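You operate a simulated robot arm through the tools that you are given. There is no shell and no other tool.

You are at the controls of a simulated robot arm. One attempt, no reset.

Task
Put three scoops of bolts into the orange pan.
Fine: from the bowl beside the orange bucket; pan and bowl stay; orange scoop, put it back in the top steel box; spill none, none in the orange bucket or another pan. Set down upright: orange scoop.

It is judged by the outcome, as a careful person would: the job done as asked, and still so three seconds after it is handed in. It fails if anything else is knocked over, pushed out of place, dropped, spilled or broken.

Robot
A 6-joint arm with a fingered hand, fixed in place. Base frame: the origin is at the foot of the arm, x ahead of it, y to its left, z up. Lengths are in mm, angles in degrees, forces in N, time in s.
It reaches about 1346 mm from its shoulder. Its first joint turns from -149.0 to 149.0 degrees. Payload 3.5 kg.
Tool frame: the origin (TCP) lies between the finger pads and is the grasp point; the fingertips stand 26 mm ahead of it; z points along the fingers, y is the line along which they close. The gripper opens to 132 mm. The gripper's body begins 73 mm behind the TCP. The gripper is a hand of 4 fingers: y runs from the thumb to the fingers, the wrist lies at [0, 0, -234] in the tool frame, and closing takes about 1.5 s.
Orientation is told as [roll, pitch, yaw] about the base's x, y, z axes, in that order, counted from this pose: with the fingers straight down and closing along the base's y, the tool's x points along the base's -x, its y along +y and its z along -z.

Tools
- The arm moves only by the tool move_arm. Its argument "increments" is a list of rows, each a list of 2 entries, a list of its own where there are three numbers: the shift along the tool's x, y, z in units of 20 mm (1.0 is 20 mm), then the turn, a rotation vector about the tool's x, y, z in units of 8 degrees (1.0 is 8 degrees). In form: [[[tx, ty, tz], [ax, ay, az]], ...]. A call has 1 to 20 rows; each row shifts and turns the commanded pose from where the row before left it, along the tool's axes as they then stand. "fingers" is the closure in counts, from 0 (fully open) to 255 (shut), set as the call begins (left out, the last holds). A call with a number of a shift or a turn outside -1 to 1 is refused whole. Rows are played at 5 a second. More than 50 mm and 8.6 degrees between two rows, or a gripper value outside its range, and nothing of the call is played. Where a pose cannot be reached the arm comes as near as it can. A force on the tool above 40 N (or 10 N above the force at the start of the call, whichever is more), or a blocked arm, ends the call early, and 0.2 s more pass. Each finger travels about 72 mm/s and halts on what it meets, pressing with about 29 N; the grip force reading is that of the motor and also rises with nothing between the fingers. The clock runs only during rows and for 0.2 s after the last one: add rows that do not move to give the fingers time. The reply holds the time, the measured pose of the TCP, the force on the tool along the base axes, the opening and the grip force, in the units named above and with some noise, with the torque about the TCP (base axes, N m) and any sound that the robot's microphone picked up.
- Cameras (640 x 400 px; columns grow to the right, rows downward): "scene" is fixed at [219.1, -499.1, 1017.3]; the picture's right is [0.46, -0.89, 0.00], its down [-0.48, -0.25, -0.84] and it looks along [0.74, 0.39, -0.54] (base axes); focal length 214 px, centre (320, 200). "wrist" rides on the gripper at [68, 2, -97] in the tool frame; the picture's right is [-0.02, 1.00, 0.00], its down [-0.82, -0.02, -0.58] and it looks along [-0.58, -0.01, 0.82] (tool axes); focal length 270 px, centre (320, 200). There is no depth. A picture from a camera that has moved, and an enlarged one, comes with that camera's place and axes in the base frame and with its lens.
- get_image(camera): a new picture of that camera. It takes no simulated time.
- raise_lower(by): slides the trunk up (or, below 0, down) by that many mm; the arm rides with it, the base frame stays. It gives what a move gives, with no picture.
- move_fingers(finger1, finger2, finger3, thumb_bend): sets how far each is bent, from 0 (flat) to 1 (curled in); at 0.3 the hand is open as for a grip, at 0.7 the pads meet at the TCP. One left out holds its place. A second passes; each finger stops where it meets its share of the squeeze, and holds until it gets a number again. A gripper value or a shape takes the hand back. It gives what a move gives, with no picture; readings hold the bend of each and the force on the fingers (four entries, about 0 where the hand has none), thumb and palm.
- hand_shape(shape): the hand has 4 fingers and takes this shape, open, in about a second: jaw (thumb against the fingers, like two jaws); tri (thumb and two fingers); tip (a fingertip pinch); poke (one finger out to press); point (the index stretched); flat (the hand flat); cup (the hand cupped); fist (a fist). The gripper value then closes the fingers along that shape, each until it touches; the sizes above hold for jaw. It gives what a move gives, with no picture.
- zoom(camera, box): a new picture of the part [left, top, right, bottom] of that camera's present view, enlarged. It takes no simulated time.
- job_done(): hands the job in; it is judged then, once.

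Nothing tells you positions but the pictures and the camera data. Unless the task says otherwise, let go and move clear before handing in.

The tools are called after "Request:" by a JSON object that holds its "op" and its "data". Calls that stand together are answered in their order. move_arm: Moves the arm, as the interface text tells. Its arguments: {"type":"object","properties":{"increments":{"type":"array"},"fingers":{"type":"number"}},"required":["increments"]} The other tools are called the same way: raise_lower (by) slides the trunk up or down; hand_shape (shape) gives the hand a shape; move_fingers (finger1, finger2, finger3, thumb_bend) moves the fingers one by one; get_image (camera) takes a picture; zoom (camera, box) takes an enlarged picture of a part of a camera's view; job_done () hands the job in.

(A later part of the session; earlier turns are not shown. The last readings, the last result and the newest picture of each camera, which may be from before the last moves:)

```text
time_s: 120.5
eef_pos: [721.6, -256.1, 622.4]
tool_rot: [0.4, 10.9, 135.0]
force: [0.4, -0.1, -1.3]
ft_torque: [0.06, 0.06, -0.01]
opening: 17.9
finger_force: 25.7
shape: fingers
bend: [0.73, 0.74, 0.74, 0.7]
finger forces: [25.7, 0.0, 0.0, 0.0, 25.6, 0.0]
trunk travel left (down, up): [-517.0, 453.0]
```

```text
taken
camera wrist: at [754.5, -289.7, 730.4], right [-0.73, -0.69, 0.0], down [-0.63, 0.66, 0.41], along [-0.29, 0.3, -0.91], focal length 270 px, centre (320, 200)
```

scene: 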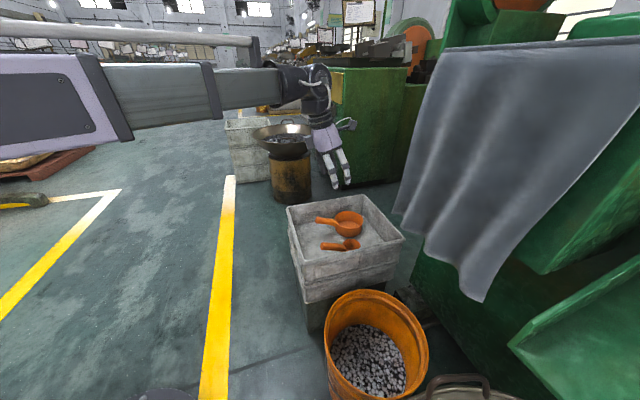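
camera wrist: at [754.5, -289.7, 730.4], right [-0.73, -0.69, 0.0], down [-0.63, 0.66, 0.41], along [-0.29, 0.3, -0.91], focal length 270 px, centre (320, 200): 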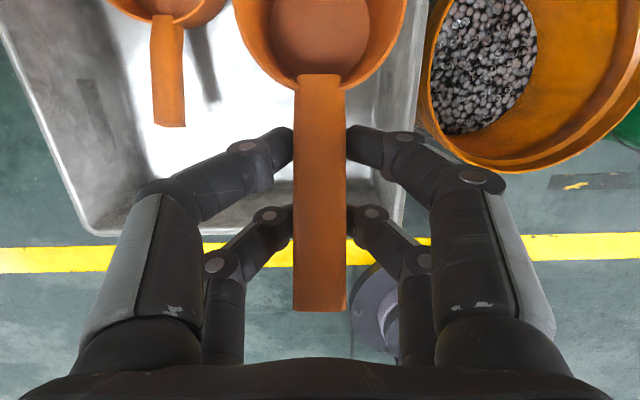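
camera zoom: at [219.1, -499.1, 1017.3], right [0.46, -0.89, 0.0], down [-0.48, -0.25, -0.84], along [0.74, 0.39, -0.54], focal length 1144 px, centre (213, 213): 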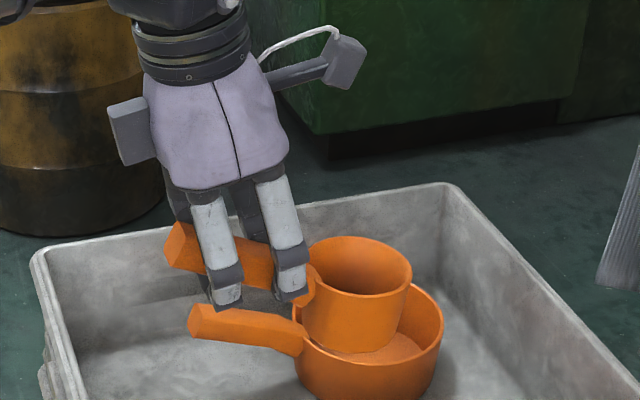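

The scoop is out of the box, held steady. I'll raise further, retract, and swing toward the bolt bowl for a survey look.

Request:
{"op": "raise_lower", "data": {"by": 110}}

Request:
{"op": "move_arm", "data": {"increments": [[[-0.466, 0.998, -0.09], [0, 0, 0]], [[-0.466, 0.998, -0.09], [0, 0, 0]], [[-0.466, 0.998, -0.09], [0, 0, 0]], [[-0.466, 0.998, -0.09], [0, 0, 0]], [[-0.466, 0.998, -0.09], [0, 0, 0]], [[-0.466, 0.998, -0.09], [0, 0, 0]], [[-0.466, 0.998, -0.09], [0, 0, 0]], [[-0.466, 0.998, -0.09], [0, 0, 0]], [[-0.466, 0.998, -0.09], [0, 0, 0]], [[-0.466, 0.998, -0.09], [0, 0, 0]], [[-0.466, 0.998, -0.09], [0, 0, 0]], [[-0.466, 0.998, -0.09], [0, 0, 0]], [[-0.466, 0.998, -0.09], [0, 0, 0]], [[-0.466, 0.998, -0.09], [0, 0, 0]], [[-0.466, 0.998, -0.09], [0, 0, 0]], [[-0.466, 0.998, -0.09], [0, 0, 0]], [[-0.466, 0.998, -0.09], [0, 0, 0]], [[-0.466, 0.998, -0.09], [0, 0, 0]], [[-0.466, 0.998, -0.09], [0, 0, 0]], [[-0.466, 0.998, -0.09], [0, 0, 0]]]}}

Request:
{"op": "get_image", "data": {"camera": "scene"}}

```text
time_s: 122.0
eef_pos: [720.8, -256.4, 732.2]
tool_rot: [0.5, 10.8, 135.1]
force: [0.2, -0.1, -0.7]
ft_torque: [0.06, 0.04, -0.02]
opening: 18.3
finger_force: 25.5
shape: fingers
bend: [0.73, 0.74, 0.74, 0.7]
finger forces: [25.6, 0.0, 0.1, 0.0, 25.6, 0.0]
trunk travel left (down, up): [-627.0, 343.0]
```

```text
time_s: 126.2
eef_pos: [338.5, -444.7, 731.5]
tool_rot: [0.4, 10.9, 135.0]
force: [0.1, -0.7, -0.6]
ft_torque: [0.05, 0.02, -0.02]
opening: 17.9
finger_force: 26.1
shape: fingers
bend: [0.73, 0.74, 0.74, 0.7]
finger forces: [25.7, 0.0, 0.1, 0.1, 25.6, 0.0]
out of reach, approached as far as the arm can: row 11, 14, 15, 16, 17, 18, 19, 20
trunk travel left (down, up): [-627.0, 343.0]
```

```text
taken
```

scene: 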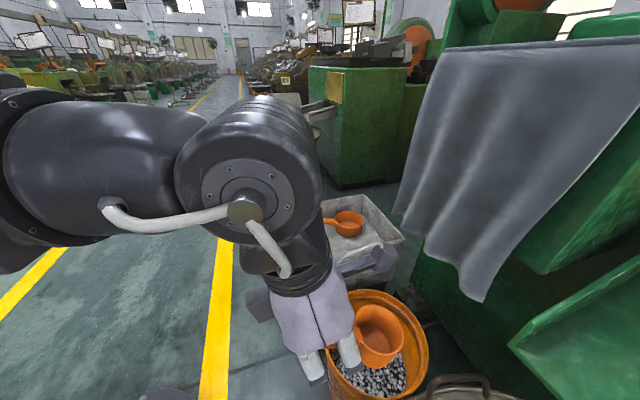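

The arm's retraction limit is ~515 mm from the base. I'll yaw the hand around so the camera looks outward over the bolt bowl.

Request:
{"op": "move_arm", "data": {"increments": [[[0, 0, 0], [0.191, 0, -0.982]], [[0, 0, 0], [0.191, 0, -0.982]], [[0, 0, 0], [0.191, 0, -0.982]], [[0, 0, 0], [0.191, 0, -0.982]], [[0, 0, 0], [0.191, 0, -0.982]], [[0, 0, 0], [0.191, 0, -0.982]], [[0, 0, 0], [0.191, 0, -0.982]], [[0, 0, 0], [0.191, 0, -0.982]], [[0, 0, 0], [0.191, 0, -0.982]], [[0, 0, 0], [0.191, 0, -0.982]], [[0, 0, 0], [0.191, 0, -0.982]], [[0, 0, 0], [0.191, 0, -0.982]], [[0, 0, 0], [0.191, 0, -0.982]], [[0, 0, 0], [0.191, 0, -0.982]], [[0, 0, 0], [0.191, 0, -0.982]], [[0, 0, 0], [0.191, 0, -0.982]], [[0, 0, 0], [0.191, 0, -0.982]], [[0, 0, 0], [0.191, 0, -0.982]], [[0, 0, 0], [0.191, 0, -0.982]], [[0, 0, 0], [0, 0, 0]]]}}

Request:
{"op": "get_image", "data": {"camera": "wrist"}}

```text
time_s: 130.4
eef_pos: [338.7, -444.4, 732.3]
tool_rot: [-0.4, 11.0, -73.1]
force: [-0.5, 0.3, -0.6]
ft_torque: [-0.05, -0.04, -0.01]
opening: 17.8
finger_force: 25.7
shape: fingers
bend: [0.73, 0.74, 0.74, 0.7]
finger forces: [25.5, 0.0, 0.0, 0.1, 25.5, 0.0]
trunk travel left (down, up): [-627.0, 343.0]
```

```text
taken
camera wrist: at [326.2, -395.0, 840.4], right [0.96, 0.27, -0.01], down [0.25, -0.88, 0.41], along [0.1, -0.4, -0.91], focal length 270 px, centre (320, 200)
```

wrist: 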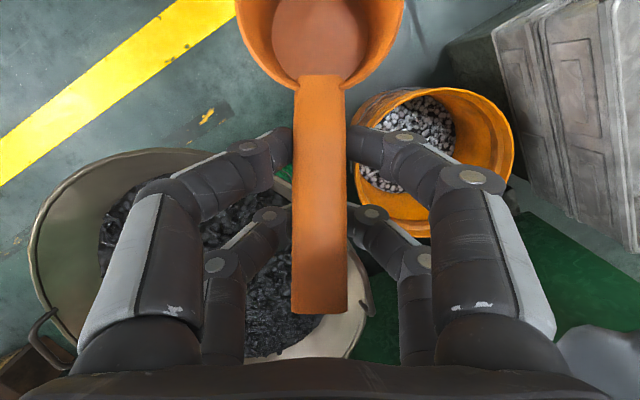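

Now I can see the bolt bowl; by triangulation its rim is ≈510 high, centre ≈(228,-757), radius ≈247, bolts' surface about z≈470. I'll turn the nose to +x and move over the bowl's left part.

Request:
{"op": "move_arm", "data": {"increments": [[[0, 0, 0], [-0.191, 0, 0.982]], [[0, 0, 0], [-0.191, 0, 0.982]], [[0, 0, 0], [-0.191, 0, 0.982]], [[0, 0, 0], [-0.191, 0, 0.982]], [[0, 0, 0], [-0.191, 0, 0.982]], [[0, 0, 0], [-0.191, 0, 0.982]], [[0, 0, 0], [-0.191, 0, 0.982]], [[0, 0, 0], [-0.191, 0, 0.982]], [[0, 0, 0], [-0.191, 0, 0.982]], [[0, 0, 0], [-0.191, 0, 0.982]], [[0, 0, 0], [-0.191, 0, 0.982]], [[0, 0, 0], [-0.048, 0, 0.245]], [[0, 0, 0], [0, 0, 0]]]}}

Request:
{"op": "move_arm", "data": {"increments": [[[-0.94, 0.83, -0.183], [0, 0, 0]], [[-0.94, 0.83, -0.183], [0, 0, 0]], [[-0.94, 0.83, -0.183], [0, 0, 0]], [[-0.94, 0.83, -0.183], [0, 0, 0]], [[-0.94, 0.83, -0.183], [0, 0, 0]], [[-0.94, 0.83, -0.183], [0, 0, 0]], [[-0.94, 0.83, -0.183], [0, 0, 0]], [[-0.94, 0.83, -0.183], [0, 0, 0]], [[-0.94, 0.83, -0.183], [0, 0, 0]], [[-0.94, 0.83, -0.183], [0, 0, 0]], [[-0.94, 0.83, -0.183], [0, 0, 0]], [[-0.94, 0.83, -0.183], [0, 0, 0]], [[-0.94, 0.83, -0.183], [0, 0, 0]], [[-0.94, 0.83, -0.183], [0, 0, 0]], [[-0.94, 0.83, -0.183], [0, 0, 0]], [[-0.94, 0.83, -0.183], [0, 0, 0]], [[0, 0, 0], [0, 0, 0]]]}}

Request:
{"op": "get_image", "data": {"camera": "wrist"}}

Request:
{"op": "get_image", "data": {"camera": "scene"}}

```text
time_s: 133.2
eef_pos: [338.4, -442.9, 732.5]
tool_rot: [0.2, 10.6, -163.1]
force: [-0.3, -0.6, -1.6]
ft_torque: [0.0, 0.08, -0.02]
opening: 17.7
finger_force: 25.8
shape: fingers
bend: [0.73, 0.74, 0.74, 0.7]
finger forces: [25.6, 0.0, 0.1, 0.0, 25.5, 0.0]
trunk travel left (down, up): [-627.0, 343.0]
```

```text
time_s: 136.8
eef_pos: [122.6, -787.7, 732.3]
tool_rot: [0.1, 10.5, -163.0]
force: [-0.2, -0.5, -1.1]
ft_torque: [0.0, 0.08, 0.0]
opening: 17.7
finger_force: 25.6
shape: fingers
bend: [0.73, 0.74, 0.74, 0.7]
finger forces: [25.6, 0.0, 0.1, 0.1, 25.6, 0.0]
out of reach, approached as far as the arm can: row 13
trunk travel left (down, up): [-627.0, 343.0]
```

```text
taken
camera wrist: at [168.7, -773.0, 839.9], right [0.27, -0.96, 0.0], down [-0.88, -0.24, 0.42], along [-0.4, -0.11, -0.91], focal length 270 px, centre (320, 200)
```

wrist: 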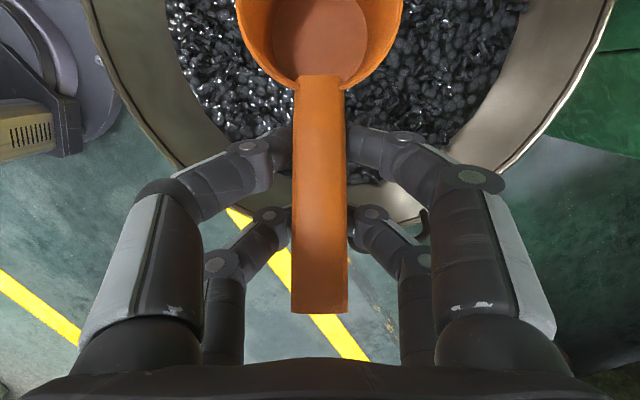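

```text
taken
```

scene: 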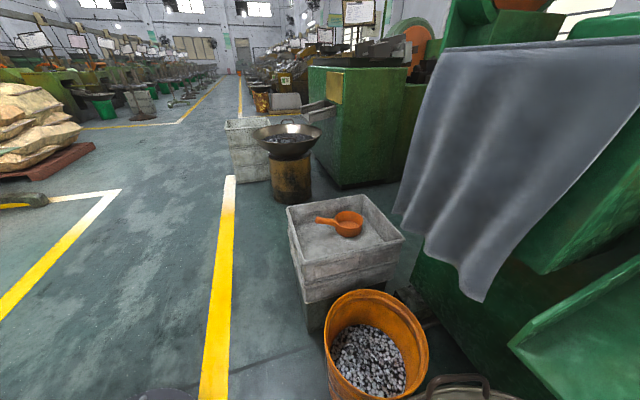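

The scoop is over the left part of the bowl (centre ≈(232,-785)). Now tip the nose down 50° and lower toward the bolts.

Request:
{"op": "move_arm", "data": {"increments": [[[0, 0, 0], [0, -1, 0]], [[0, 0, 0], [0, -1, 0]], [[0, 0, 0], [0, -1, 0]], [[0, 0, 0], [0, -1, 0]], [[0, 0, 0], [0, -1, 0]], [[0, 0, 0], [0, -1, 0]], [[0, 0, 0], [0, -0.25, 0]], [[0, 0, 0], [0, 0, 0]]]}}

Request:
{"op": "raise_lower", "data": {"by": -170}}

Request:
{"op": "get_image", "data": {"camera": "wrist"}}

Request:
{"op": "get_image", "data": {"camera": "scene"}}

```text
time_s: 138.6
eef_pos: [123.5, -786.0, 781.0]
tool_rot: [0.2, -39.4, -163.2]
force: [-0.9, 1.1, -1.0]
ft_torque: [-0.01, 0.02, 0.01]
opening: 17.9
finger_force: 25.0
shape: fingers
bend: [0.73, 0.74, 0.74, 0.7]
finger forces: [25.5, 0.0, 0.0, 0.0, 25.5, 0.0]
out of reach, approached as far as the arm can: row 1, 3, 4, 5, 6, 7
trunk travel left (down, up): [-627.0, 343.0]
```

```text
time_s: 140.5
eef_pos: [123.6, -786.9, 611.8]
tool_rot: [0.3, -39.3, -163.3]
force: [0.3, -0.3, -1.6]
ft_torque: [0.0, 0.0, 0.03]
opening: 17.7
finger_force: 25.6
shape: fingers
bend: [0.73, 0.74, 0.74, 0.7]
finger forces: [25.5, 0.1, 0.0, 0.0, 25.5, 0.1]
trunk travel left (down, up): [-457.0, 513.0]
```

```text
taken
camera wrist: at [232.2, -753.7, 642.7], right [0.27, -0.96, 0.02], down [-0.26, -0.06, 0.96], along [-0.93, -0.27, -0.27], focal length 270 px, centre (320, 200)
```

wrist: 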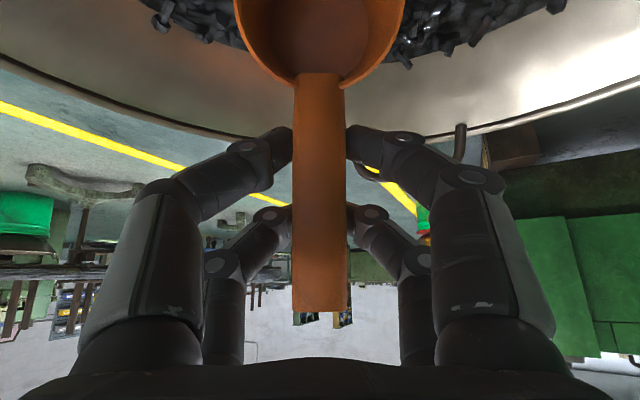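

```text
taken
```

scene: 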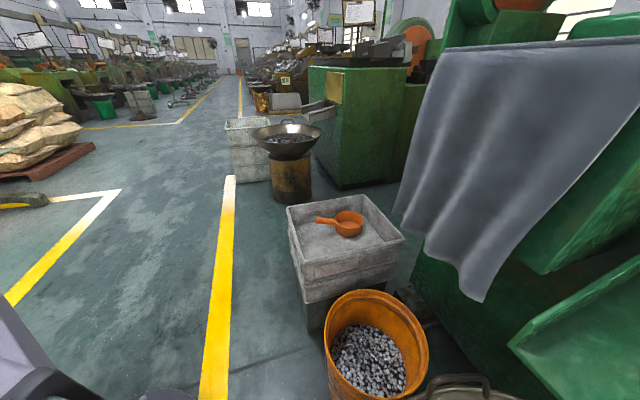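

The bolts' surface lies near z≈450 and the rim near 500. Lower to near the surface.

Request:
{"op": "raise_lower", "data": {"by": -45}}

Request:
{"op": "zoom", "data": {"camera": "wrist", "box": [160, 0, 480, 200]}}

Request:
{"op": "raise_lower", "data": {"by": -15}}

Request:
{"op": "raise_lower", "data": {"by": -10}}

Request:
{"op": "zoom", "data": {"camera": "wrist", "box": [160, 0, 480, 200]}}

```text
time_s: 141.4
eef_pos: [122.4, -785.9, 564.8]
tool_rot: [0.2, -39.3, -163.2]
force: [-0.3, -0.3, -1.1]
ft_torque: [0.01, -0.01, 0.03]
opening: 17.8
finger_force: 25.6
shape: fingers
bend: [0.73, 0.74, 0.74, 0.7]
finger forces: [25.5, 0.0, 0.0, 0.0, 25.4, 0.1]
trunk travel left (down, up): [-412.0, 558.0]
```

```text
2.00 times, centred on (320, 100) of wrist
camera zoom: at [232.2, -753.7, 597.6], right [0.27, -0.96, 0.02], down [-0.26, -0.06, 0.96], along [-0.93, -0.27, -0.27], focal length 541 px, centre (320, 400)
```

zoom: 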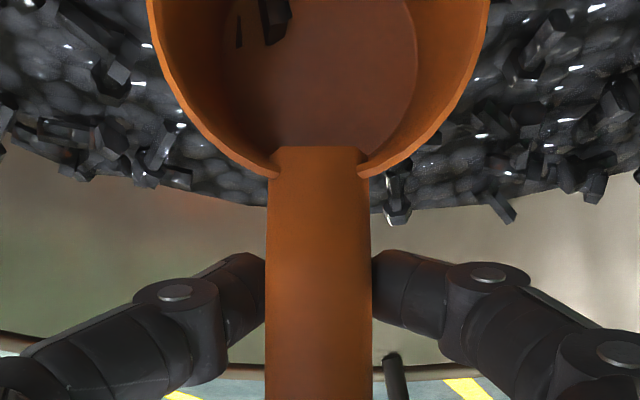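

```text
time_s: 142.0
eef_pos: [122.6, -787.5, 550.6]
tool_rot: [0.4, -39.3, -163.2]
force: [0.0, -0.4, -1.3]
ft_torque: [0.0, 0.0, -0.02]
opening: 17.7
finger_force: 25.3
shape: fingers
bend: [0.73, 0.74, 0.74, 0.7]
finger forces: [25.5, 0.0, 0.1, 0.0, 25.5, 0.0]
trunk travel left (down, up): [-397.0, 573.0]
```

```text
time_s: 142.6
eef_pos: [123.7, -786.4, 542.1]
tool_rot: [0.2, -39.3, -163.2]
force: [-0.5, -0.4, -1.8]
ft_torque: [0.01, 0.02, 0.03]
opening: 17.8
finger_force: 25.5
shape: fingers
bend: [0.73, 0.74, 0.74, 0.7]
finger forces: [25.5, 0.0, 0.0, 0.0, 25.5, 0.0]
trunk travel left (down, up): [-387.0, 583.0]
```

```text
2.00 times, centred on (320, 100) of wrist
camera zoom: at [232.2, -753.7, 572.6], right [0.27, -0.96, 0.02], down [-0.26, -0.06, 0.96], along [-0.93, -0.27, -0.27], focal length 541 px, centre (320, 400)
```

zoom: 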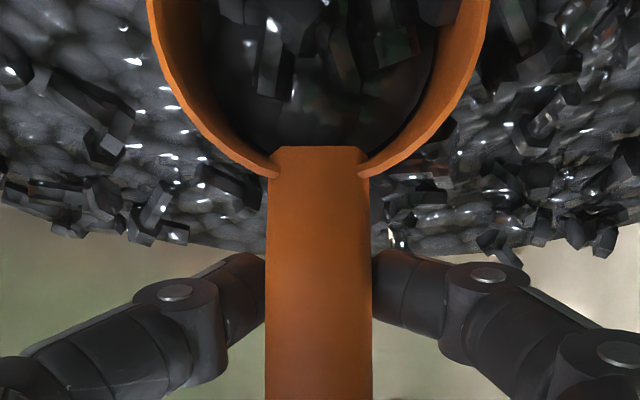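

The scoop enters the bolts with no resistance. Go a little deeper, then level the scoop while advancing, so it fills.

Request:
{"op": "raise_lower", "data": {"by": -20}}

Request:
{"op": "move_arm", "data": {"increments": [[[0.4, 0, -0.2], [0, 1, 0]], [[0.4, 0, -0.15], [0, 1, 0]], [[0.4, 0, -0.1], [0, 1, 0]], [[0.4, 0, 0], [0, 1, 0]], [[0.3, 0, 0], [0, 1, 0]], [[0.2, 0, 0], [0, 1, 0]], [[0, 0, 0], [0, 0.3, 0]], [[0, 0, 0], [0, 0, 0]]]}}

Request:
{"op": "get_image", "data": {"camera": "wrist"}}

```text
time_s: 143.2
eef_pos: [123.5, -787.8, 520.8]
tool_rot: [0.2, -39.3, -163.2]
force: [1.1, -0.3, -1.4]
ft_torque: [0.0, 0.03, -0.04]
opening: 17.7
finger_force: 25.1
shape: fingers
bend: [0.73, 0.74, 0.74, 0.7]
finger forces: [25.4, 0.1, 0.0, 0.1, 25.5, 0.0]
trunk travel left (down, up): [-367.0, 603.0]
```

```text
time_s: 145.0
eef_pos: [164.4, -773.1, 473.2]
tool_rot: [0.1, 11.2, -162.9]
force: [-0.3, -1.4, -1.4]
ft_torque: [-0.03, 0.11, 0.05]
opening: 17.9
finger_force: 25.4
shape: fingers
bend: [0.73, 0.74, 0.74, 0.7]
finger forces: [25.4, 0.0, 0.0, 0.1, 25.5, 0.1]
out of reach, approached as far as the arm can: row 1, 2, 3, 4, 7
trunk travel left (down, up): [-367.0, 603.0]
```

```text
taken
camera wrist: at [211.1, -759.9, 580.7], right [0.27, -0.96, 0.0], down [-0.88, -0.25, 0.41], along [-0.4, -0.11, -0.91], focal length 270 px, centre (320, 200)
```

wrist: 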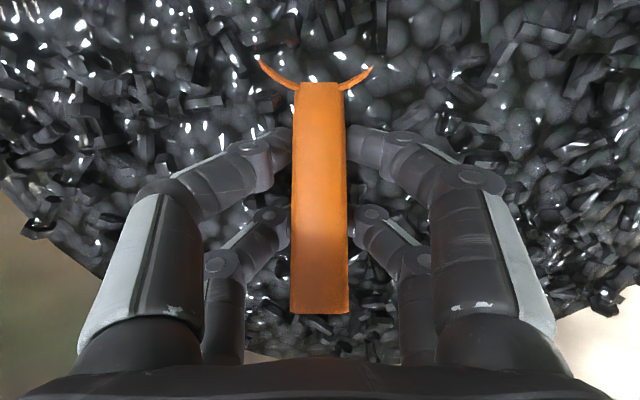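

The scoop is submerged level in the bolts. Now raise it gently and check its contents.

Request:
{"op": "raise_lower", "data": {"by": 30}}

Request:
{"op": "get_image", "data": {"camera": "wrist"}}

Request:
{"op": "raise_lower", "data": {"by": 70}}

Request:
{"op": "get_image", "data": {"camera": "wrist"}}

```text
time_s: 145.8
eef_pos: [165.8, -773.8, 501.5]
tool_rot: [0.1, 11.1, -163.0]
force: [-0.7, -0.7, -2.2]
ft_torque: [-0.01, 0.07, 0.02]
opening: 17.5
finger_force: 25.8
shape: fingers
bend: [0.73, 0.74, 0.74, 0.7]
finger forces: [25.5, 0.0, 0.0, 0.0, 25.4, 0.1]
trunk travel left (down, up): [-397.0, 573.0]
```

```text
taken
camera wrist: at [211.3, -759.9, 610.7], right [0.27, -0.96, 0.0], down [-0.88, -0.25, 0.41], along [-0.4, -0.11, -0.91], focal length 270 px, centre (320, 200)
```

wrist: 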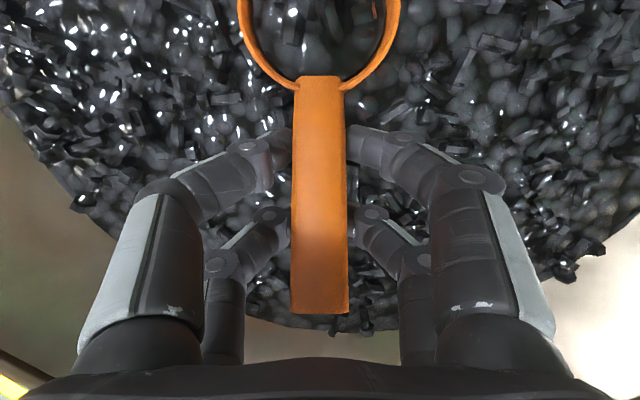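

```text
time_s: 146.9
eef_pos: [164.9, -773.7, 573.8]
tool_rot: [0.1, 11.2, -163.0]
force: [0.1, 0.4, -2.0]
ft_torque: [-0.01, 0.11, 0.0]
opening: 17.6
finger_force: 26.0
shape: fingers
bend: [0.73, 0.74, 0.74, 0.7]
finger forces: [25.5, 0.1, 0.0, 0.0, 25.5, 0.0]
trunk travel left (down, up): [-467.0, 503.0]
```

```text
taken
camera wrist: at [211.3, -759.9, 680.6], right [0.27, -0.96, 0.0], down [-0.88, -0.24, 0.41], along [-0.4, -0.11, -0.91], focal length 270 px, centre (320, 200)
```

wrist: 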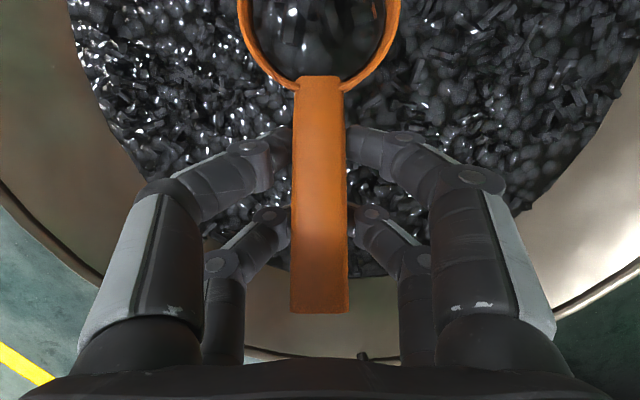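

The scoop came up filled, with little extra weight. Zoom in to check the fill level.

Request:
{"op": "zoom", "data": {"camera": "wrist", "box": [220, 0, 420, 120]}}

Request:
{"op": "get_image", "data": {"camera": "scene"}}

```text
3.20 times, centred on (320, 60) of wrist
camera zoom: at [211.3, -759.9, 680.6], right [0.27, -0.96, 0.0], down [-0.88, -0.24, 0.41], along [-0.4, -0.11, -0.91], focal length 865 px, centre (320, 648)
```

zoom: 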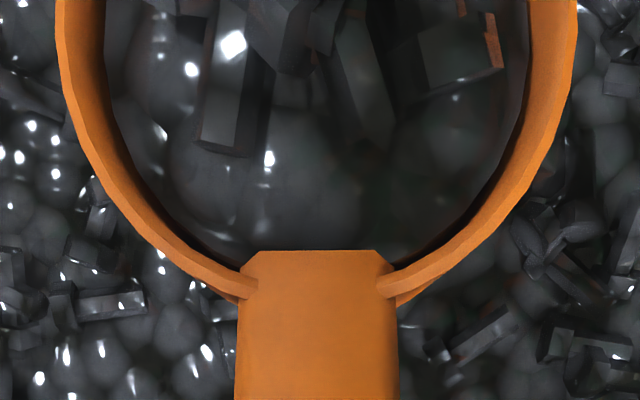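

```text
taken
```

scene: 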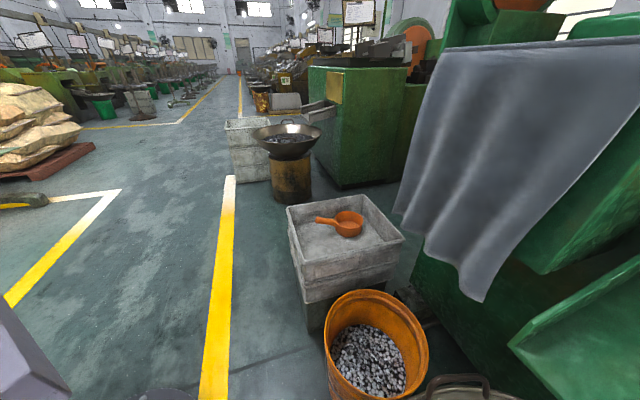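

The scoop is full to just below its rim. I'll raise it level, yaw it (still above the bowl), then carry it around the robot side of the hanging sheet toward the pan.

Request:
{"op": "raise_lower", "data": {"by": 150}}

Request:
{"op": "move_arm", "data": {"increments": [[[0, 0, 0], [0.191, 0, -0.982]], [[0, 0, 0], [0.191, 0, -0.982]], [[0, 0, 0], [0.191, 0, -0.982]], [[0, 0, 0], [0.191, 0, -0.982]], [[0, 0, 0], [0.191, 0, -0.982]], [[0, 0, 0], [0.191, 0, -0.982]], [[0, 0, 0], [0.191, 0, -0.982]], [[0, 0, 0], [0.191, 0, -0.982]], [[0, 0, 0], [0.0955, 0, -0.491]], [[0, 0, 0], [0, 0, 0]]]}}

Request:
{"op": "get_image", "data": {"camera": "wrist"}}

```text
time_s: 148.6
eef_pos: [164.9, -774.5, 722.8]
tool_rot: [0.1, 11.1, -163.1]
force: [-0.4, -0.1, -2.1]
ft_torque: [-0.04, 0.1, 0.0]
opening: 17.5
finger_force: 26.0
shape: fingers
bend: [0.73, 0.74, 0.74, 0.7]
finger forces: [25.5, 0.0, 0.0, 0.0, 25.5, 0.0]
trunk travel left (down, up): [-617.0, 353.0]
```

```text
time_s: 150.8
eef_pos: [165.7, -773.9, 722.1]
tool_rot: [0.1, 10.9, -95.0]
force: [-0.9, 0.6, -1.4]
ft_torque: [-0.09, 0.0, -0.06]
opening: 17.3
finger_force: 25.6
shape: fingers
bend: [0.73, 0.74, 0.74, 0.7]
finger forces: [25.4, 0.0, 0.1, 0.1, 25.4, 0.0]
trunk travel left (down, up): [-617.0, 353.0]
```

```text
taken
camera wrist: at [170.9, -723.6, 830.4], right [0.99, -0.11, 0.0], down [-0.1, -0.91, 0.41], along [-0.05, -0.41, -0.91], focal length 270 px, centre (320, 200)
```

wrist: 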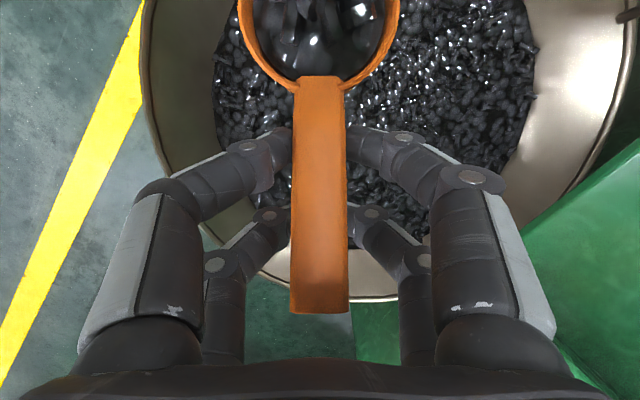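

Level and stable. Carry it to the waypoint near (400,-420).

Request:
{"op": "move_arm", "data": {"increments": [[[0.964, 0.535, 0.187], [0, 0, 0]], [[0.964, 0.535, 0.187], [0, 0, 0]], [[0.964, 0.535, 0.187], [0, 0, 0]], [[0.964, 0.535, 0.187], [0, 0, 0]], [[0.964, 0.535, 0.187], [0, 0, 0]], [[0.964, 0.535, 0.187], [0, 0, 0]], [[0.964, 0.535, 0.187], [0, 0, 0]], [[0.964, 0.535, 0.187], [0, 0, 0]], [[0.964, 0.535, 0.187], [0, 0, 0]], [[0.964, 0.535, 0.187], [0, 0, 0]], [[0.964, 0.535, 0.187], [0, 0, 0]], [[0.964, 0.535, 0.187], [0, 0, 0]], [[0.964, 0.535, 0.187], [0, 0, 0]], [[0.964, 0.535, 0.187], [0, 0, 0]], [[0.964, 0.535, 0.187], [0, 0, 0]], [[0.964, 0.535, 0.187], [0, 0, 0]], [[0.964, 0.535, 0.187], [0, 0, 0]], [[0.964, 0.535, 0.187], [0, 0, 0]], [[0.964, 0.535, 0.187], [0, 0, 0]], [[0, 0, 0], [0, 0, 0]]]}}

Request:
{"op": "get_image", "data": {"camera": "wrist"}}

Request:
{"op": "get_image", "data": {"camera": "scene"}}

```text
time_s: 155.0
eef_pos: [399.8, -418.0, 721.9]
tool_rot: [0.1, 10.9, -94.9]
force: [0.5, -0.4, -1.8]
ft_torque: [-0.11, 0.01, 0.0]
opening: 17.7
finger_force: 25.4
shape: fingers
bend: [0.73, 0.74, 0.74, 0.7]
finger forces: [25.6, 0.0, 0.1, 0.0, 25.5, 0.0]
trunk travel left (down, up): [-617.0, 353.0]
```

```text
taken
camera wrist: at [404.4, -367.9, 830.4], right [0.99, -0.11, 0.0], down [-0.1, -0.91, 0.41], along [-0.05, -0.41, -0.91], focal length 270 px, centre (320, 200)
```

wrist: 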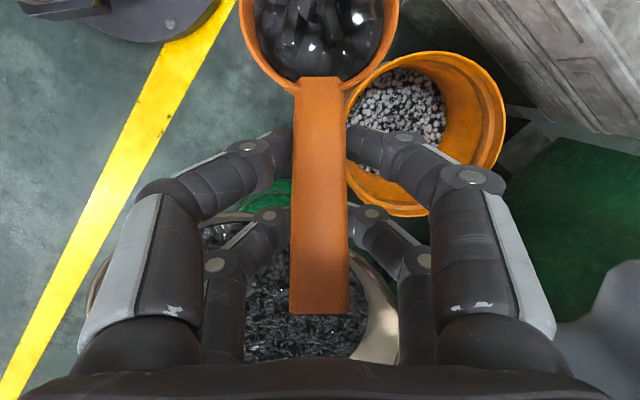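

```text
taken
```

scene: 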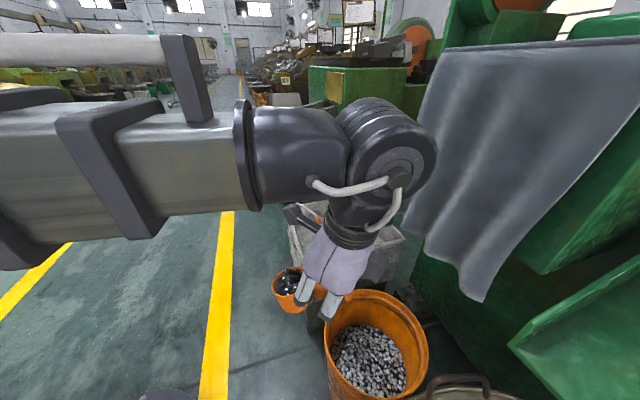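

Bolts remain in the scoop. Continue toward the box.

Request:
{"op": "move_arm", "data": {"increments": [[[0.473, 0.961, 0.092], [0, 0, 0]], [[0.473, 0.961, 0.092], [0, 0, 0]], [[0.473, 0.961, 0.092], [0, 0, 0]], [[0.473, 0.961, 0.092], [0, 0, 0]], [[0.473, 0.961, 0.092], [0, 0, 0]], [[0.473, 0.961, 0.092], [0, 0, 0]], [[0.473, 0.961, 0.092], [0, 0, 0]], [[0.473, 0.961, 0.092], [0, 0, 0]], [[0.473, 0.961, 0.092], [0, 0, 0]], [[0.473, 0.961, 0.092], [0, 0, 0]], [[0.473, 0.961, 0.092], [0, 0, 0]], [[0.473, 0.961, 0.092], [0, 0, 0]], [[0.473, 0.961, 0.092], [0, 0, 0]], [[0.473, 0.961, 0.092], [0, 0, 0]], [[0.473, 0.961, 0.092], [0, 0, 0]], [[0.473, 0.961, 0.092], [0, 0, 0]], [[0.473, 0.961, 0.092], [0, 0, 0]], [[0.473, 0.961, 0.092], [0, 0, 0]], [[0.473, 0.961, 0.092], [0, 0, 0]], [[0.473, 0.961, 0.092], [0, 0, 0]]]}}

Request:
{"op": "move_arm", "data": {"increments": [[[0.473, 0.961, 0.092], [0, 0, 0]], [[0.473, 0.961, 0.092], [0, 0, 0]], [[0.473, 0.961, 0.092], [0, 0, 0]], [[0.473, 0.961, 0.092], [0, 0, 0]], [[0, 0, 0], [0, 0, 0]]]}}

Request:
{"op": "get_image", "data": {"camera": "wrist"}}

Request:
{"op": "zoom", "data": {"camera": "scene", "box": [270, 100, 430, 260]}}

```text
time_s: 159.2
eef_pos: [801.4, -261.4, 722.9]
tool_rot: [0.2, 11.0, -95.0]
force: [0.3, -0.8, -1.2]
ft_torque: [-0.1, 0.02, -0.01]
opening: 17.8
finger_force: 25.6
shape: fingers
bend: [0.73, 0.74, 0.74, 0.7]
finger forces: [25.4, 0.0, 0.0, 0.0, 25.6, 0.0]
trunk travel left (down, up): [-617.0, 353.0]
```

```text
time_s: 160.4
eef_pos: [878.5, -229.4, 720.9]
tool_rot: [0.2, 10.8, -95.0]
force: [-0.1, -0.3, -2.0]
ft_torque: [-0.09, 0.02, -0.01]
opening: 17.7
finger_force: 25.2
shape: fingers
bend: [0.73, 0.74, 0.74, 0.7]
finger forces: [25.5, 0.0, 0.0, 0.0, 25.5, 0.1]
trunk travel left (down, up): [-617.0, 353.0]
```

```text
taken
camera wrist: at [884.3, -180.1, 830.3], right [0.99, -0.11, 0.0], down [-0.1, -0.91, 0.41], along [-0.05, -0.41, -0.91], focal length 270 px, centre (320, 200)
```

wrist: 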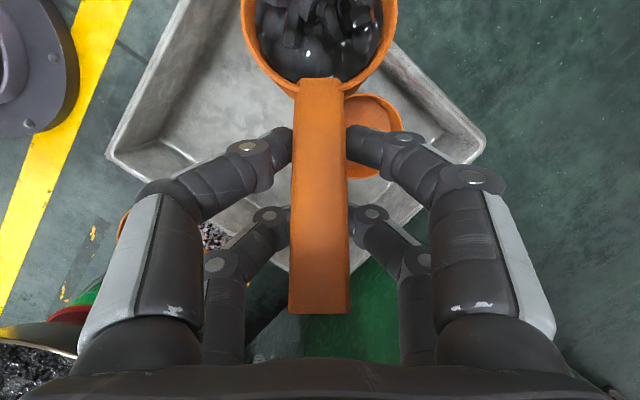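

```text
2.50 times, centred on (350, 180) of scene
camera zoom: at [219.1, -499.1, 1017.3], right [0.46, -0.89, 0.0], down [-0.48, -0.25, -0.84], along [0.74, 0.39, -0.54], focal length 536 px, centre (245, 250)
```

zoom: 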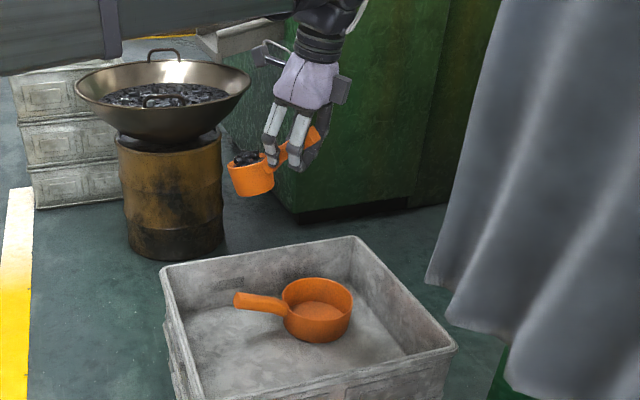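

The heap of bolts is intact above the box. I'll zoom to refine the pan's position from here.

Request:
{"op": "zoom", "data": {"camera": "wrist", "box": [300, 70, 460, 200]}}

Request:
{"op": "zoom", "data": {"camera": "scene", "box": [320, 130, 370, 170]}}

```text
3.08 times, centred on (380, 135) of wrist
camera zoom: at [884.3, -180.1, 830.3], right [0.99, -0.11, 0.0], down [-0.1, -0.91, 0.41], along [-0.05, -0.41, -0.91], focal length 832 px, centre (135, 400)
```

zoom: 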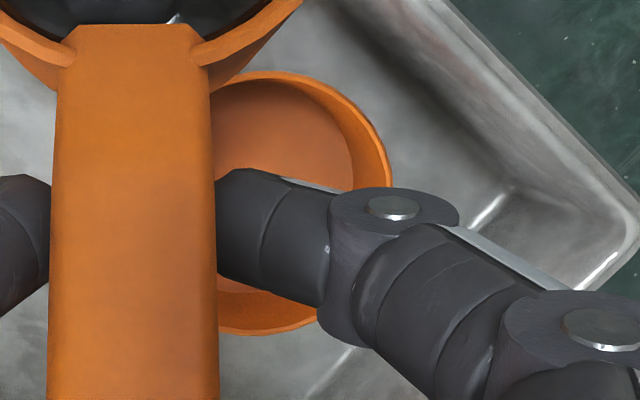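

```text
10.00 times, centred on (345, 150) of scene
camera zoom: at [219.1, -499.1, 1017.3], right [0.46, -0.89, 0.0], down [-0.48, -0.25, -0.84], along [0.74, 0.39, -0.54], focal length 2145 px, centre (70, 700)
```

zoom: 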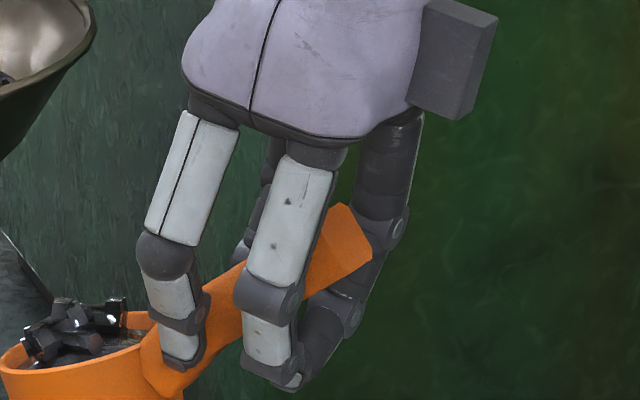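

The pan centre comes out near (923..932,-258..-268) from different views; I'll verify relative to the scoop from the scene camera once closer. Move to the pre-pour position behind (−y of) the pan.

Request:
{"op": "move_arm", "data": {"increments": [[[-0.972, 0.297, -0.189], [0, 0, 0]], [[-0.972, 0.297, -0.189], [0, 0, 0]], [[-0.972, 0.297, -0.189], [0, 0, 0]], [[-0.972, 0.297, -0.189], [0, 0, 0]], [[-0.972, 0.297, -0.189], [0, 0, 0]], [[-0.972, 0.297, -0.189], [0, 0, 0]], [[-0.972, 0.297, -0.189], [0, 0, 0]], [[-0.972, 0.297, -0.189], [0, 0, 0]], [[0, 0, 0], [0, 0, 0]]]}}

Request:
{"op": "get_image", "data": {"camera": "wrist"}}

Request:
{"op": "get_image", "data": {"camera": "scene"}}

```text
time_s: 162.4
eef_pos: [913.6, -390.5, 723.0]
tool_rot: [0.2, 10.8, -94.9]
force: [-0.1, 0.2, -2.9]
ft_torque: [-0.06, 0.04, 0.0]
opening: 17.3
finger_force: 26.1
shape: fingers
bend: [0.73, 0.74, 0.74, 0.7]
finger forces: [25.5, 0.0, 0.0, 0.1, 25.5, 0.1]
out of reach, approached as far as the arm can: row 2
trunk travel left (down, up): [-617.0, 353.0]
```

```text
taken
camera wrist: at [917.1, -341.0, 830.3], right [0.99, -0.11, 0.0], down [-0.1, -0.91, 0.41], along [-0.05, -0.41, -0.91], focal length 270 px, centre (320, 200)
```

wrist: 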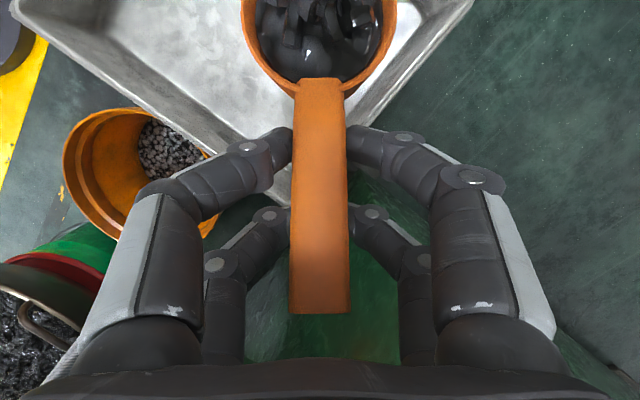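

```text
taken
```

scene: 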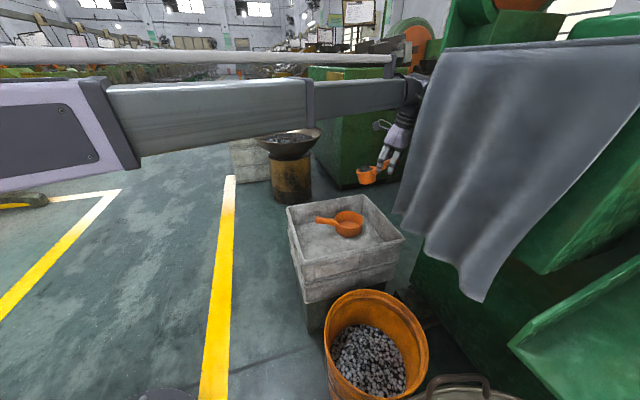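

Now lower the scoop toward the pan, and check alignment from the scene camera.

Request:
{"op": "raise_lower", "data": {"by": -150}}

Request:
{"op": "zoom", "data": {"camera": "scene", "box": [310, 150, 420, 240]}}

Request:
{"op": "get_image", "data": {"camera": "wrist"}}

```text
time_s: 164.2
eef_pos: [912.3, -390.5, 572.1]
tool_rot: [0.1, 10.9, -95.0]
force: [-0.1, -0.3, -2.3]
ft_torque: [-0.09, 0.03, 0.0]
opening: 18.0
finger_force: 25.9
shape: fingers
bend: [0.73, 0.74, 0.74, 0.7]
finger forces: [25.6, 0.0, 0.1, 0.1, 25.5, 0.1]
trunk travel left (down, up): [-467.0, 503.0]
```

```text
4.44 times, centred on (365, 195) of scene
camera zoom: at [219.1, -499.1, 1017.3], right [0.46, -0.89, 0.0], down [-0.48, -0.25, -0.84], along [0.74, 0.39, -0.54], focal length 953 px, centre (120, 222)
```

zoom: 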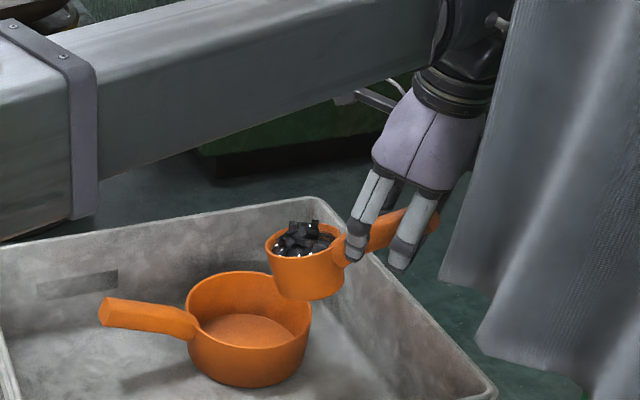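

```text
taken
camera wrist: at [917.2, -340.6, 680.4], right [0.99, -0.11, 0.0], down [-0.1, -0.91, 0.41], along [-0.05, -0.41, -0.91], focal length 270 px, centre (320, 200)
```

wrist: 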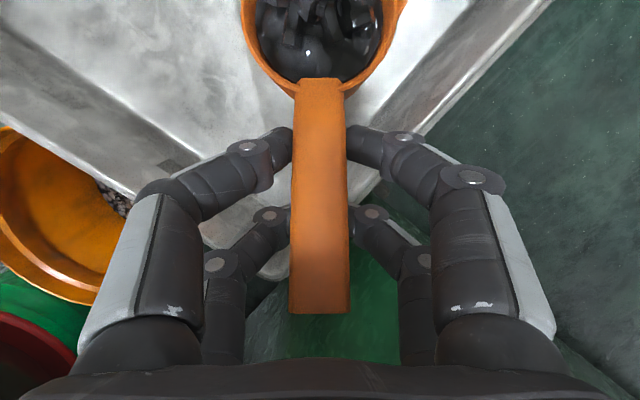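

I'll zoom in to judge the scoop's present tilt before pouring.

Request:
{"op": "zoom", "data": {"camera": "scene", "box": [365, 190, 425, 228]}}

Request:
{"op": "zoom", "data": {"camera": "wrist", "box": [200, 0, 440, 150]}}

```text
10.53 times, centred on (395, 209) of scene
camera zoom: at [219.1, -499.1, 1017.3], right [0.46, -0.89, 0.0], down [-0.48, -0.25, -0.84], along [0.74, 0.39, -0.54], focal length 2258 px, centre (-470, 105)
```

zoom: 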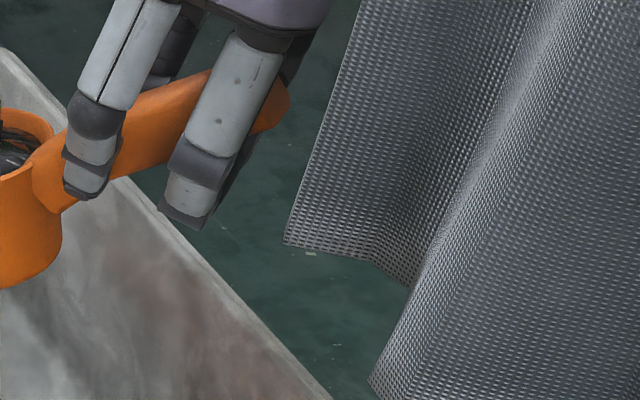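

```text
2.67 times, centred on (320, 75) of wrist
camera zoom: at [917.2, -340.6, 680.4], right [0.99, -0.11, 0.0], down [-0.1, -0.91, 0.41], along [-0.05, -0.41, -0.91], focal length 721 px, centre (320, 533)
```

zoom: 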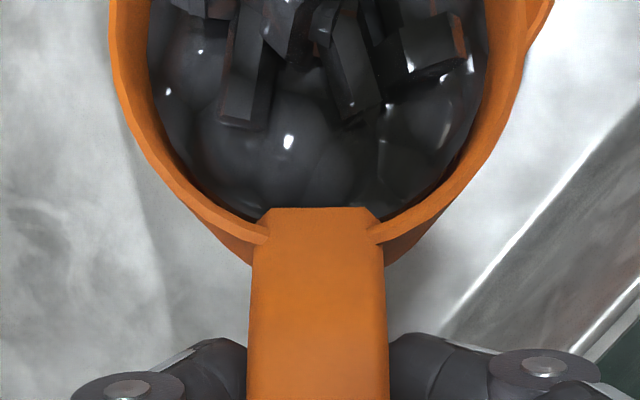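

Request:
{"op": "zoom", "data": {"camera": "scene", "box": [350, 180, 410, 218]}}

```text
10.53 times, centred on (380, 199) of scene
camera zoom: at [219.1, -499.1, 1017.3], right [0.46, -0.89, 0.0], down [-0.48, -0.25, -0.84], along [0.74, 0.39, -0.54], focal length 2258 px, centre (-312, 210)
```

zoom: 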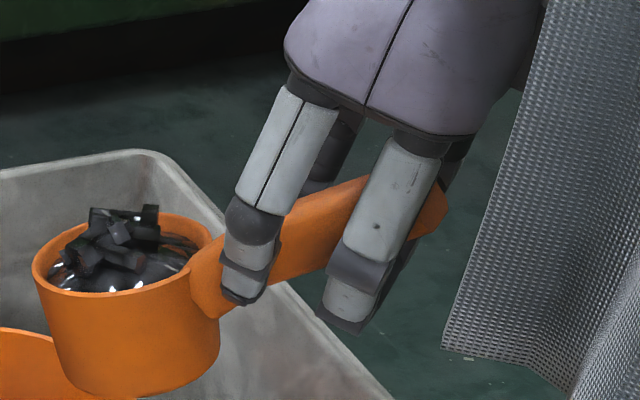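

The scoop has crept about 16° nose-down in the grip but has lost nothing. I'll place its lip over the pan and lower slightly before tipping.

Request:
{"op": "move_arm", "data": {"increments": [[[0.852, 0.2175, 0.166], [0, 0, 0]], [[0.852, 0.2175, 0.166], [0, 0, 0]], [[0, 0, 0], [0, 0, 0]]]}}

Request:
{"op": "raise_lower", "data": {"by": -17}}

Request:
{"op": "zoom", "data": {"camera": "scene", "box": [320, 175, 400, 235]}}

Request:
{"op": "get_image", "data": {"camera": "wrist"}}

```text
time_s: 165.0
eef_pos: [925.2, -355.3, 571.1]
tool_rot: [0.1, 10.9, -95.0]
force: [0.7, 0.6, -1.7]
ft_torque: [-0.09, 0.0, 0.03]
opening: 17.9
finger_force: 25.1
shape: fingers
bend: [0.73, 0.74, 0.74, 0.7]
finger forces: [25.5, 0.0, 0.0, 0.1, 25.5, 0.0]
trunk travel left (down, up): [-467.0, 503.0]
```

```text
time_s: 165.6
eef_pos: [924.7, -355.6, 555.9]
tool_rot: [0.1, 10.9, -94.9]
force: [0.4, -0.1, -1.4]
ft_torque: [-0.1, 0.01, -0.03]
opening: 17.8
finger_force: 25.4
shape: fingers
bend: [0.73, 0.74, 0.74, 0.7]
finger forces: [25.5, 0.0, 0.1, 0.1, 25.5, 0.1]
trunk travel left (down, up): [-450.0, 520.0]
```

```text
6.67 times, centred on (360, 205) of scene
camera zoom: at [219.1, -499.1, 1017.3], right [0.46, -0.89, 0.0], down [-0.48, -0.25, -0.84], along [0.74, 0.39, -0.54], focal length 1430 px, centre (53, 167)
```

zoom: 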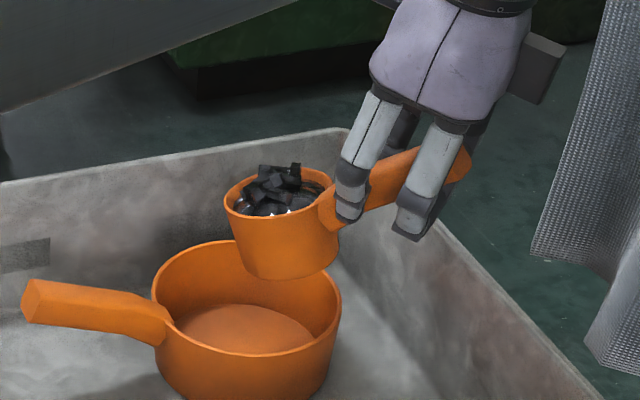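

```text
taken
camera wrist: at [929.7, -306.4, 663.3], right [0.99, -0.11, 0.0], down [-0.1, -0.91, 0.41], along [-0.05, -0.41, -0.91], focal length 270 px, centre (320, 200)
```

wrist: 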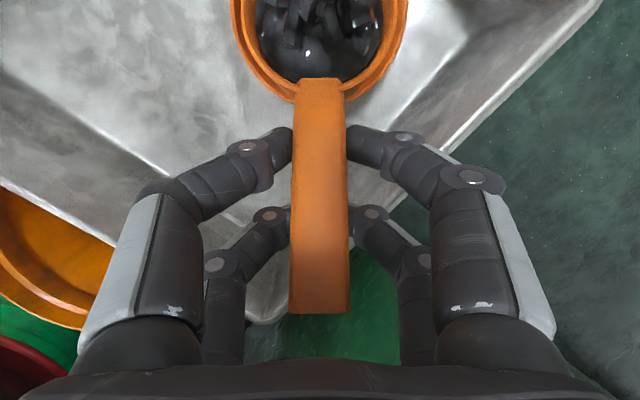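

Laterally the scoop is centred on the pan, lip over the pan's middle. Begin tipping gently.

Request:
{"op": "move_arm", "data": {"increments": [[[0, 0, 0], [0, -0.5, 0]], [[0, 0, 0], [0, -0.5, 0]], [[0, 0, 0], [0, -0.5, 0]], [[0, 0, 0], [0, -0.4, 0]], [[0, 0, 0], [0, 0, 0]]]}}

Request:
{"op": "zoom", "data": {"camera": "scene", "box": [320, 175, 400, 235]}}

```text
time_s: 166.8
eef_pos: [924.1, -357.2, 551.1]
tool_rot: [0.1, -4.4, -94.9]
force: [0.8, 0.8, -1.5]
ft_torque: [-0.08, 0.03, 0.01]
opening: 17.7
finger_force: 25.3
shape: fingers
bend: [0.73, 0.74, 0.74, 0.7]
finger forces: [25.4, 0.1, 0.0, 0.0, 25.4, 0.0]
out of reach, approached as far as the arm can: row 1
trunk travel left (down, up): [-450.0, 520.0]
```

```text
6.67 times, centred on (360, 205) of scene
camera zoom: at [219.1, -499.1, 1017.3], right [0.46, -0.89, 0.0], down [-0.48, -0.25, -0.84], along [0.74, 0.39, -0.54], focal length 1430 px, centre (53, 167)
```

zoom: 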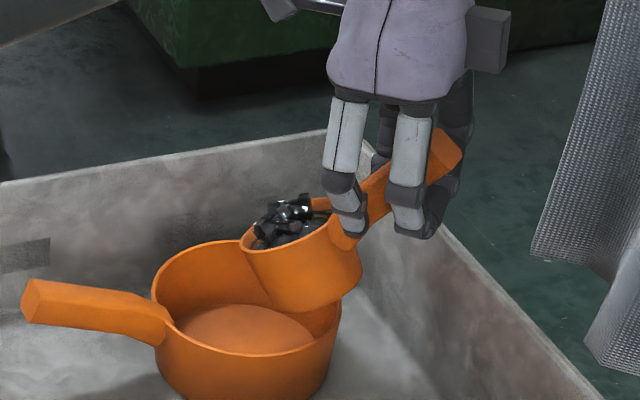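

Still holding at ~30°. Continue tipping with the lip kept over the pan's centre.

Request:
{"op": "move_arm", "data": {"increments": [[[0.27, 0, -0.02], [0, -0.47, 0]], [[0.27, 0, -0.04], [0, -0.47, 0]], [[0.27, 0, -0.05], [0, -0.47, 0]], [[0.27, 0, -0.07], [0, -0.47, 0]], [[0, 0, 0], [0, 0, 0]]]}}

Request:
{"op": "zoom", "data": {"camera": "scene", "box": [320, 175, 400, 235]}}

```text
time_s: 168.0
eef_pos: [927.4, -334.6, 565.2]
tool_rot: [0.2, -19.3, -95.0]
force: [0.3, -0.4, -2.5]
ft_torque: [-0.05, 0.0, 0.0]
opening: 17.9
finger_force: 25.4
shape: fingers
bend: [0.73, 0.74, 0.74, 0.7]
finger forces: [25.4, 0.0, 0.0, 0.0, 25.5, 0.0]
out of reach, approached as far as the arm can: row 2, 3, 4
trunk travel left (down, up): [-450.0, 520.0]
```

```text
6.67 times, centred on (360, 205) of scene
camera zoom: at [219.1, -499.1, 1017.3], right [0.46, -0.89, 0.0], down [-0.48, -0.25, -0.84], along [0.74, 0.39, -0.54], focal length 1430 px, centre (53, 167)
```

zoom: 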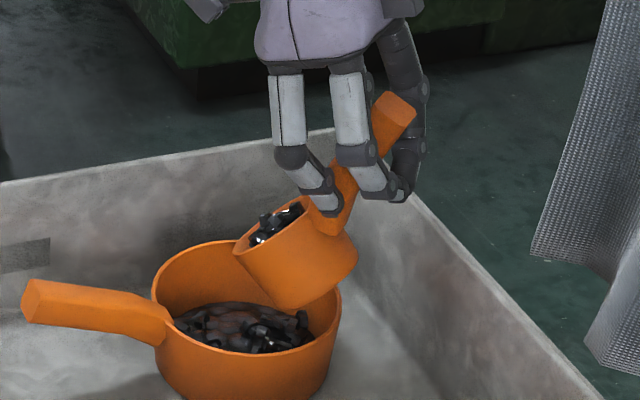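

Bolts are dropping into the pan. Continue tipping in small steps.

Request:
{"op": "move_arm", "data": {"increments": [[[0.26, 0, -0.09], [0, -0.47, 0]], [[0.25, 0, -0.11], [0, -0.47, 0]], [[0.25, 0, -0.12], [0, -0.47, 0]], [[0.24, 0, -0.14], [0, -0.47, 0]], [[0, 0, 0], [0, 0, 0]]]}}

Request:
{"op": "zoom", "data": {"camera": "scene", "box": [320, 175, 400, 235]}}

```text
time_s: 169.2
eef_pos: [927.5, -313.1, 591.3]
tool_rot: [0.1, -34.4, -95.1]
force: [-0.2, 0.6, -1.4]
ft_torque: [-0.03, -0.06, 0.01]
opening: 17.4
finger_force: 25.2
shape: fingers
bend: [0.73, 0.74, 0.74, 0.7]
finger forces: [25.4, 0.0, 0.0, 0.0, 25.4, 0.0]
out of reach, approached as far as the arm can: row 1, 2, 3, 4
trunk travel left (down, up): [-450.0, 520.0]
```

```text
6.67 times, centred on (360, 205) of scene
camera zoom: at [219.1, -499.1, 1017.3], right [0.46, -0.89, 0.0], down [-0.48, -0.25, -0.84], along [0.74, 0.39, -0.54], focal length 1430 px, centre (53, 167)
```

zoom: 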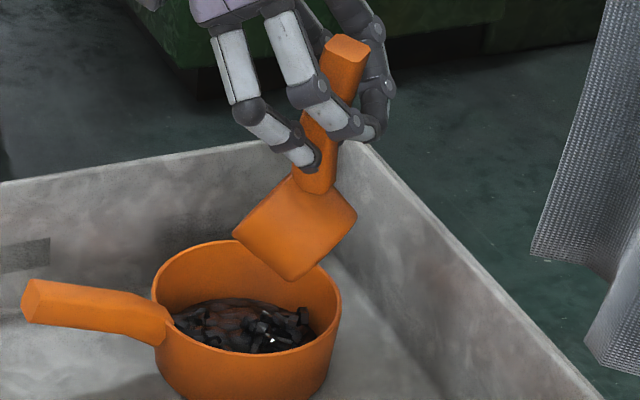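

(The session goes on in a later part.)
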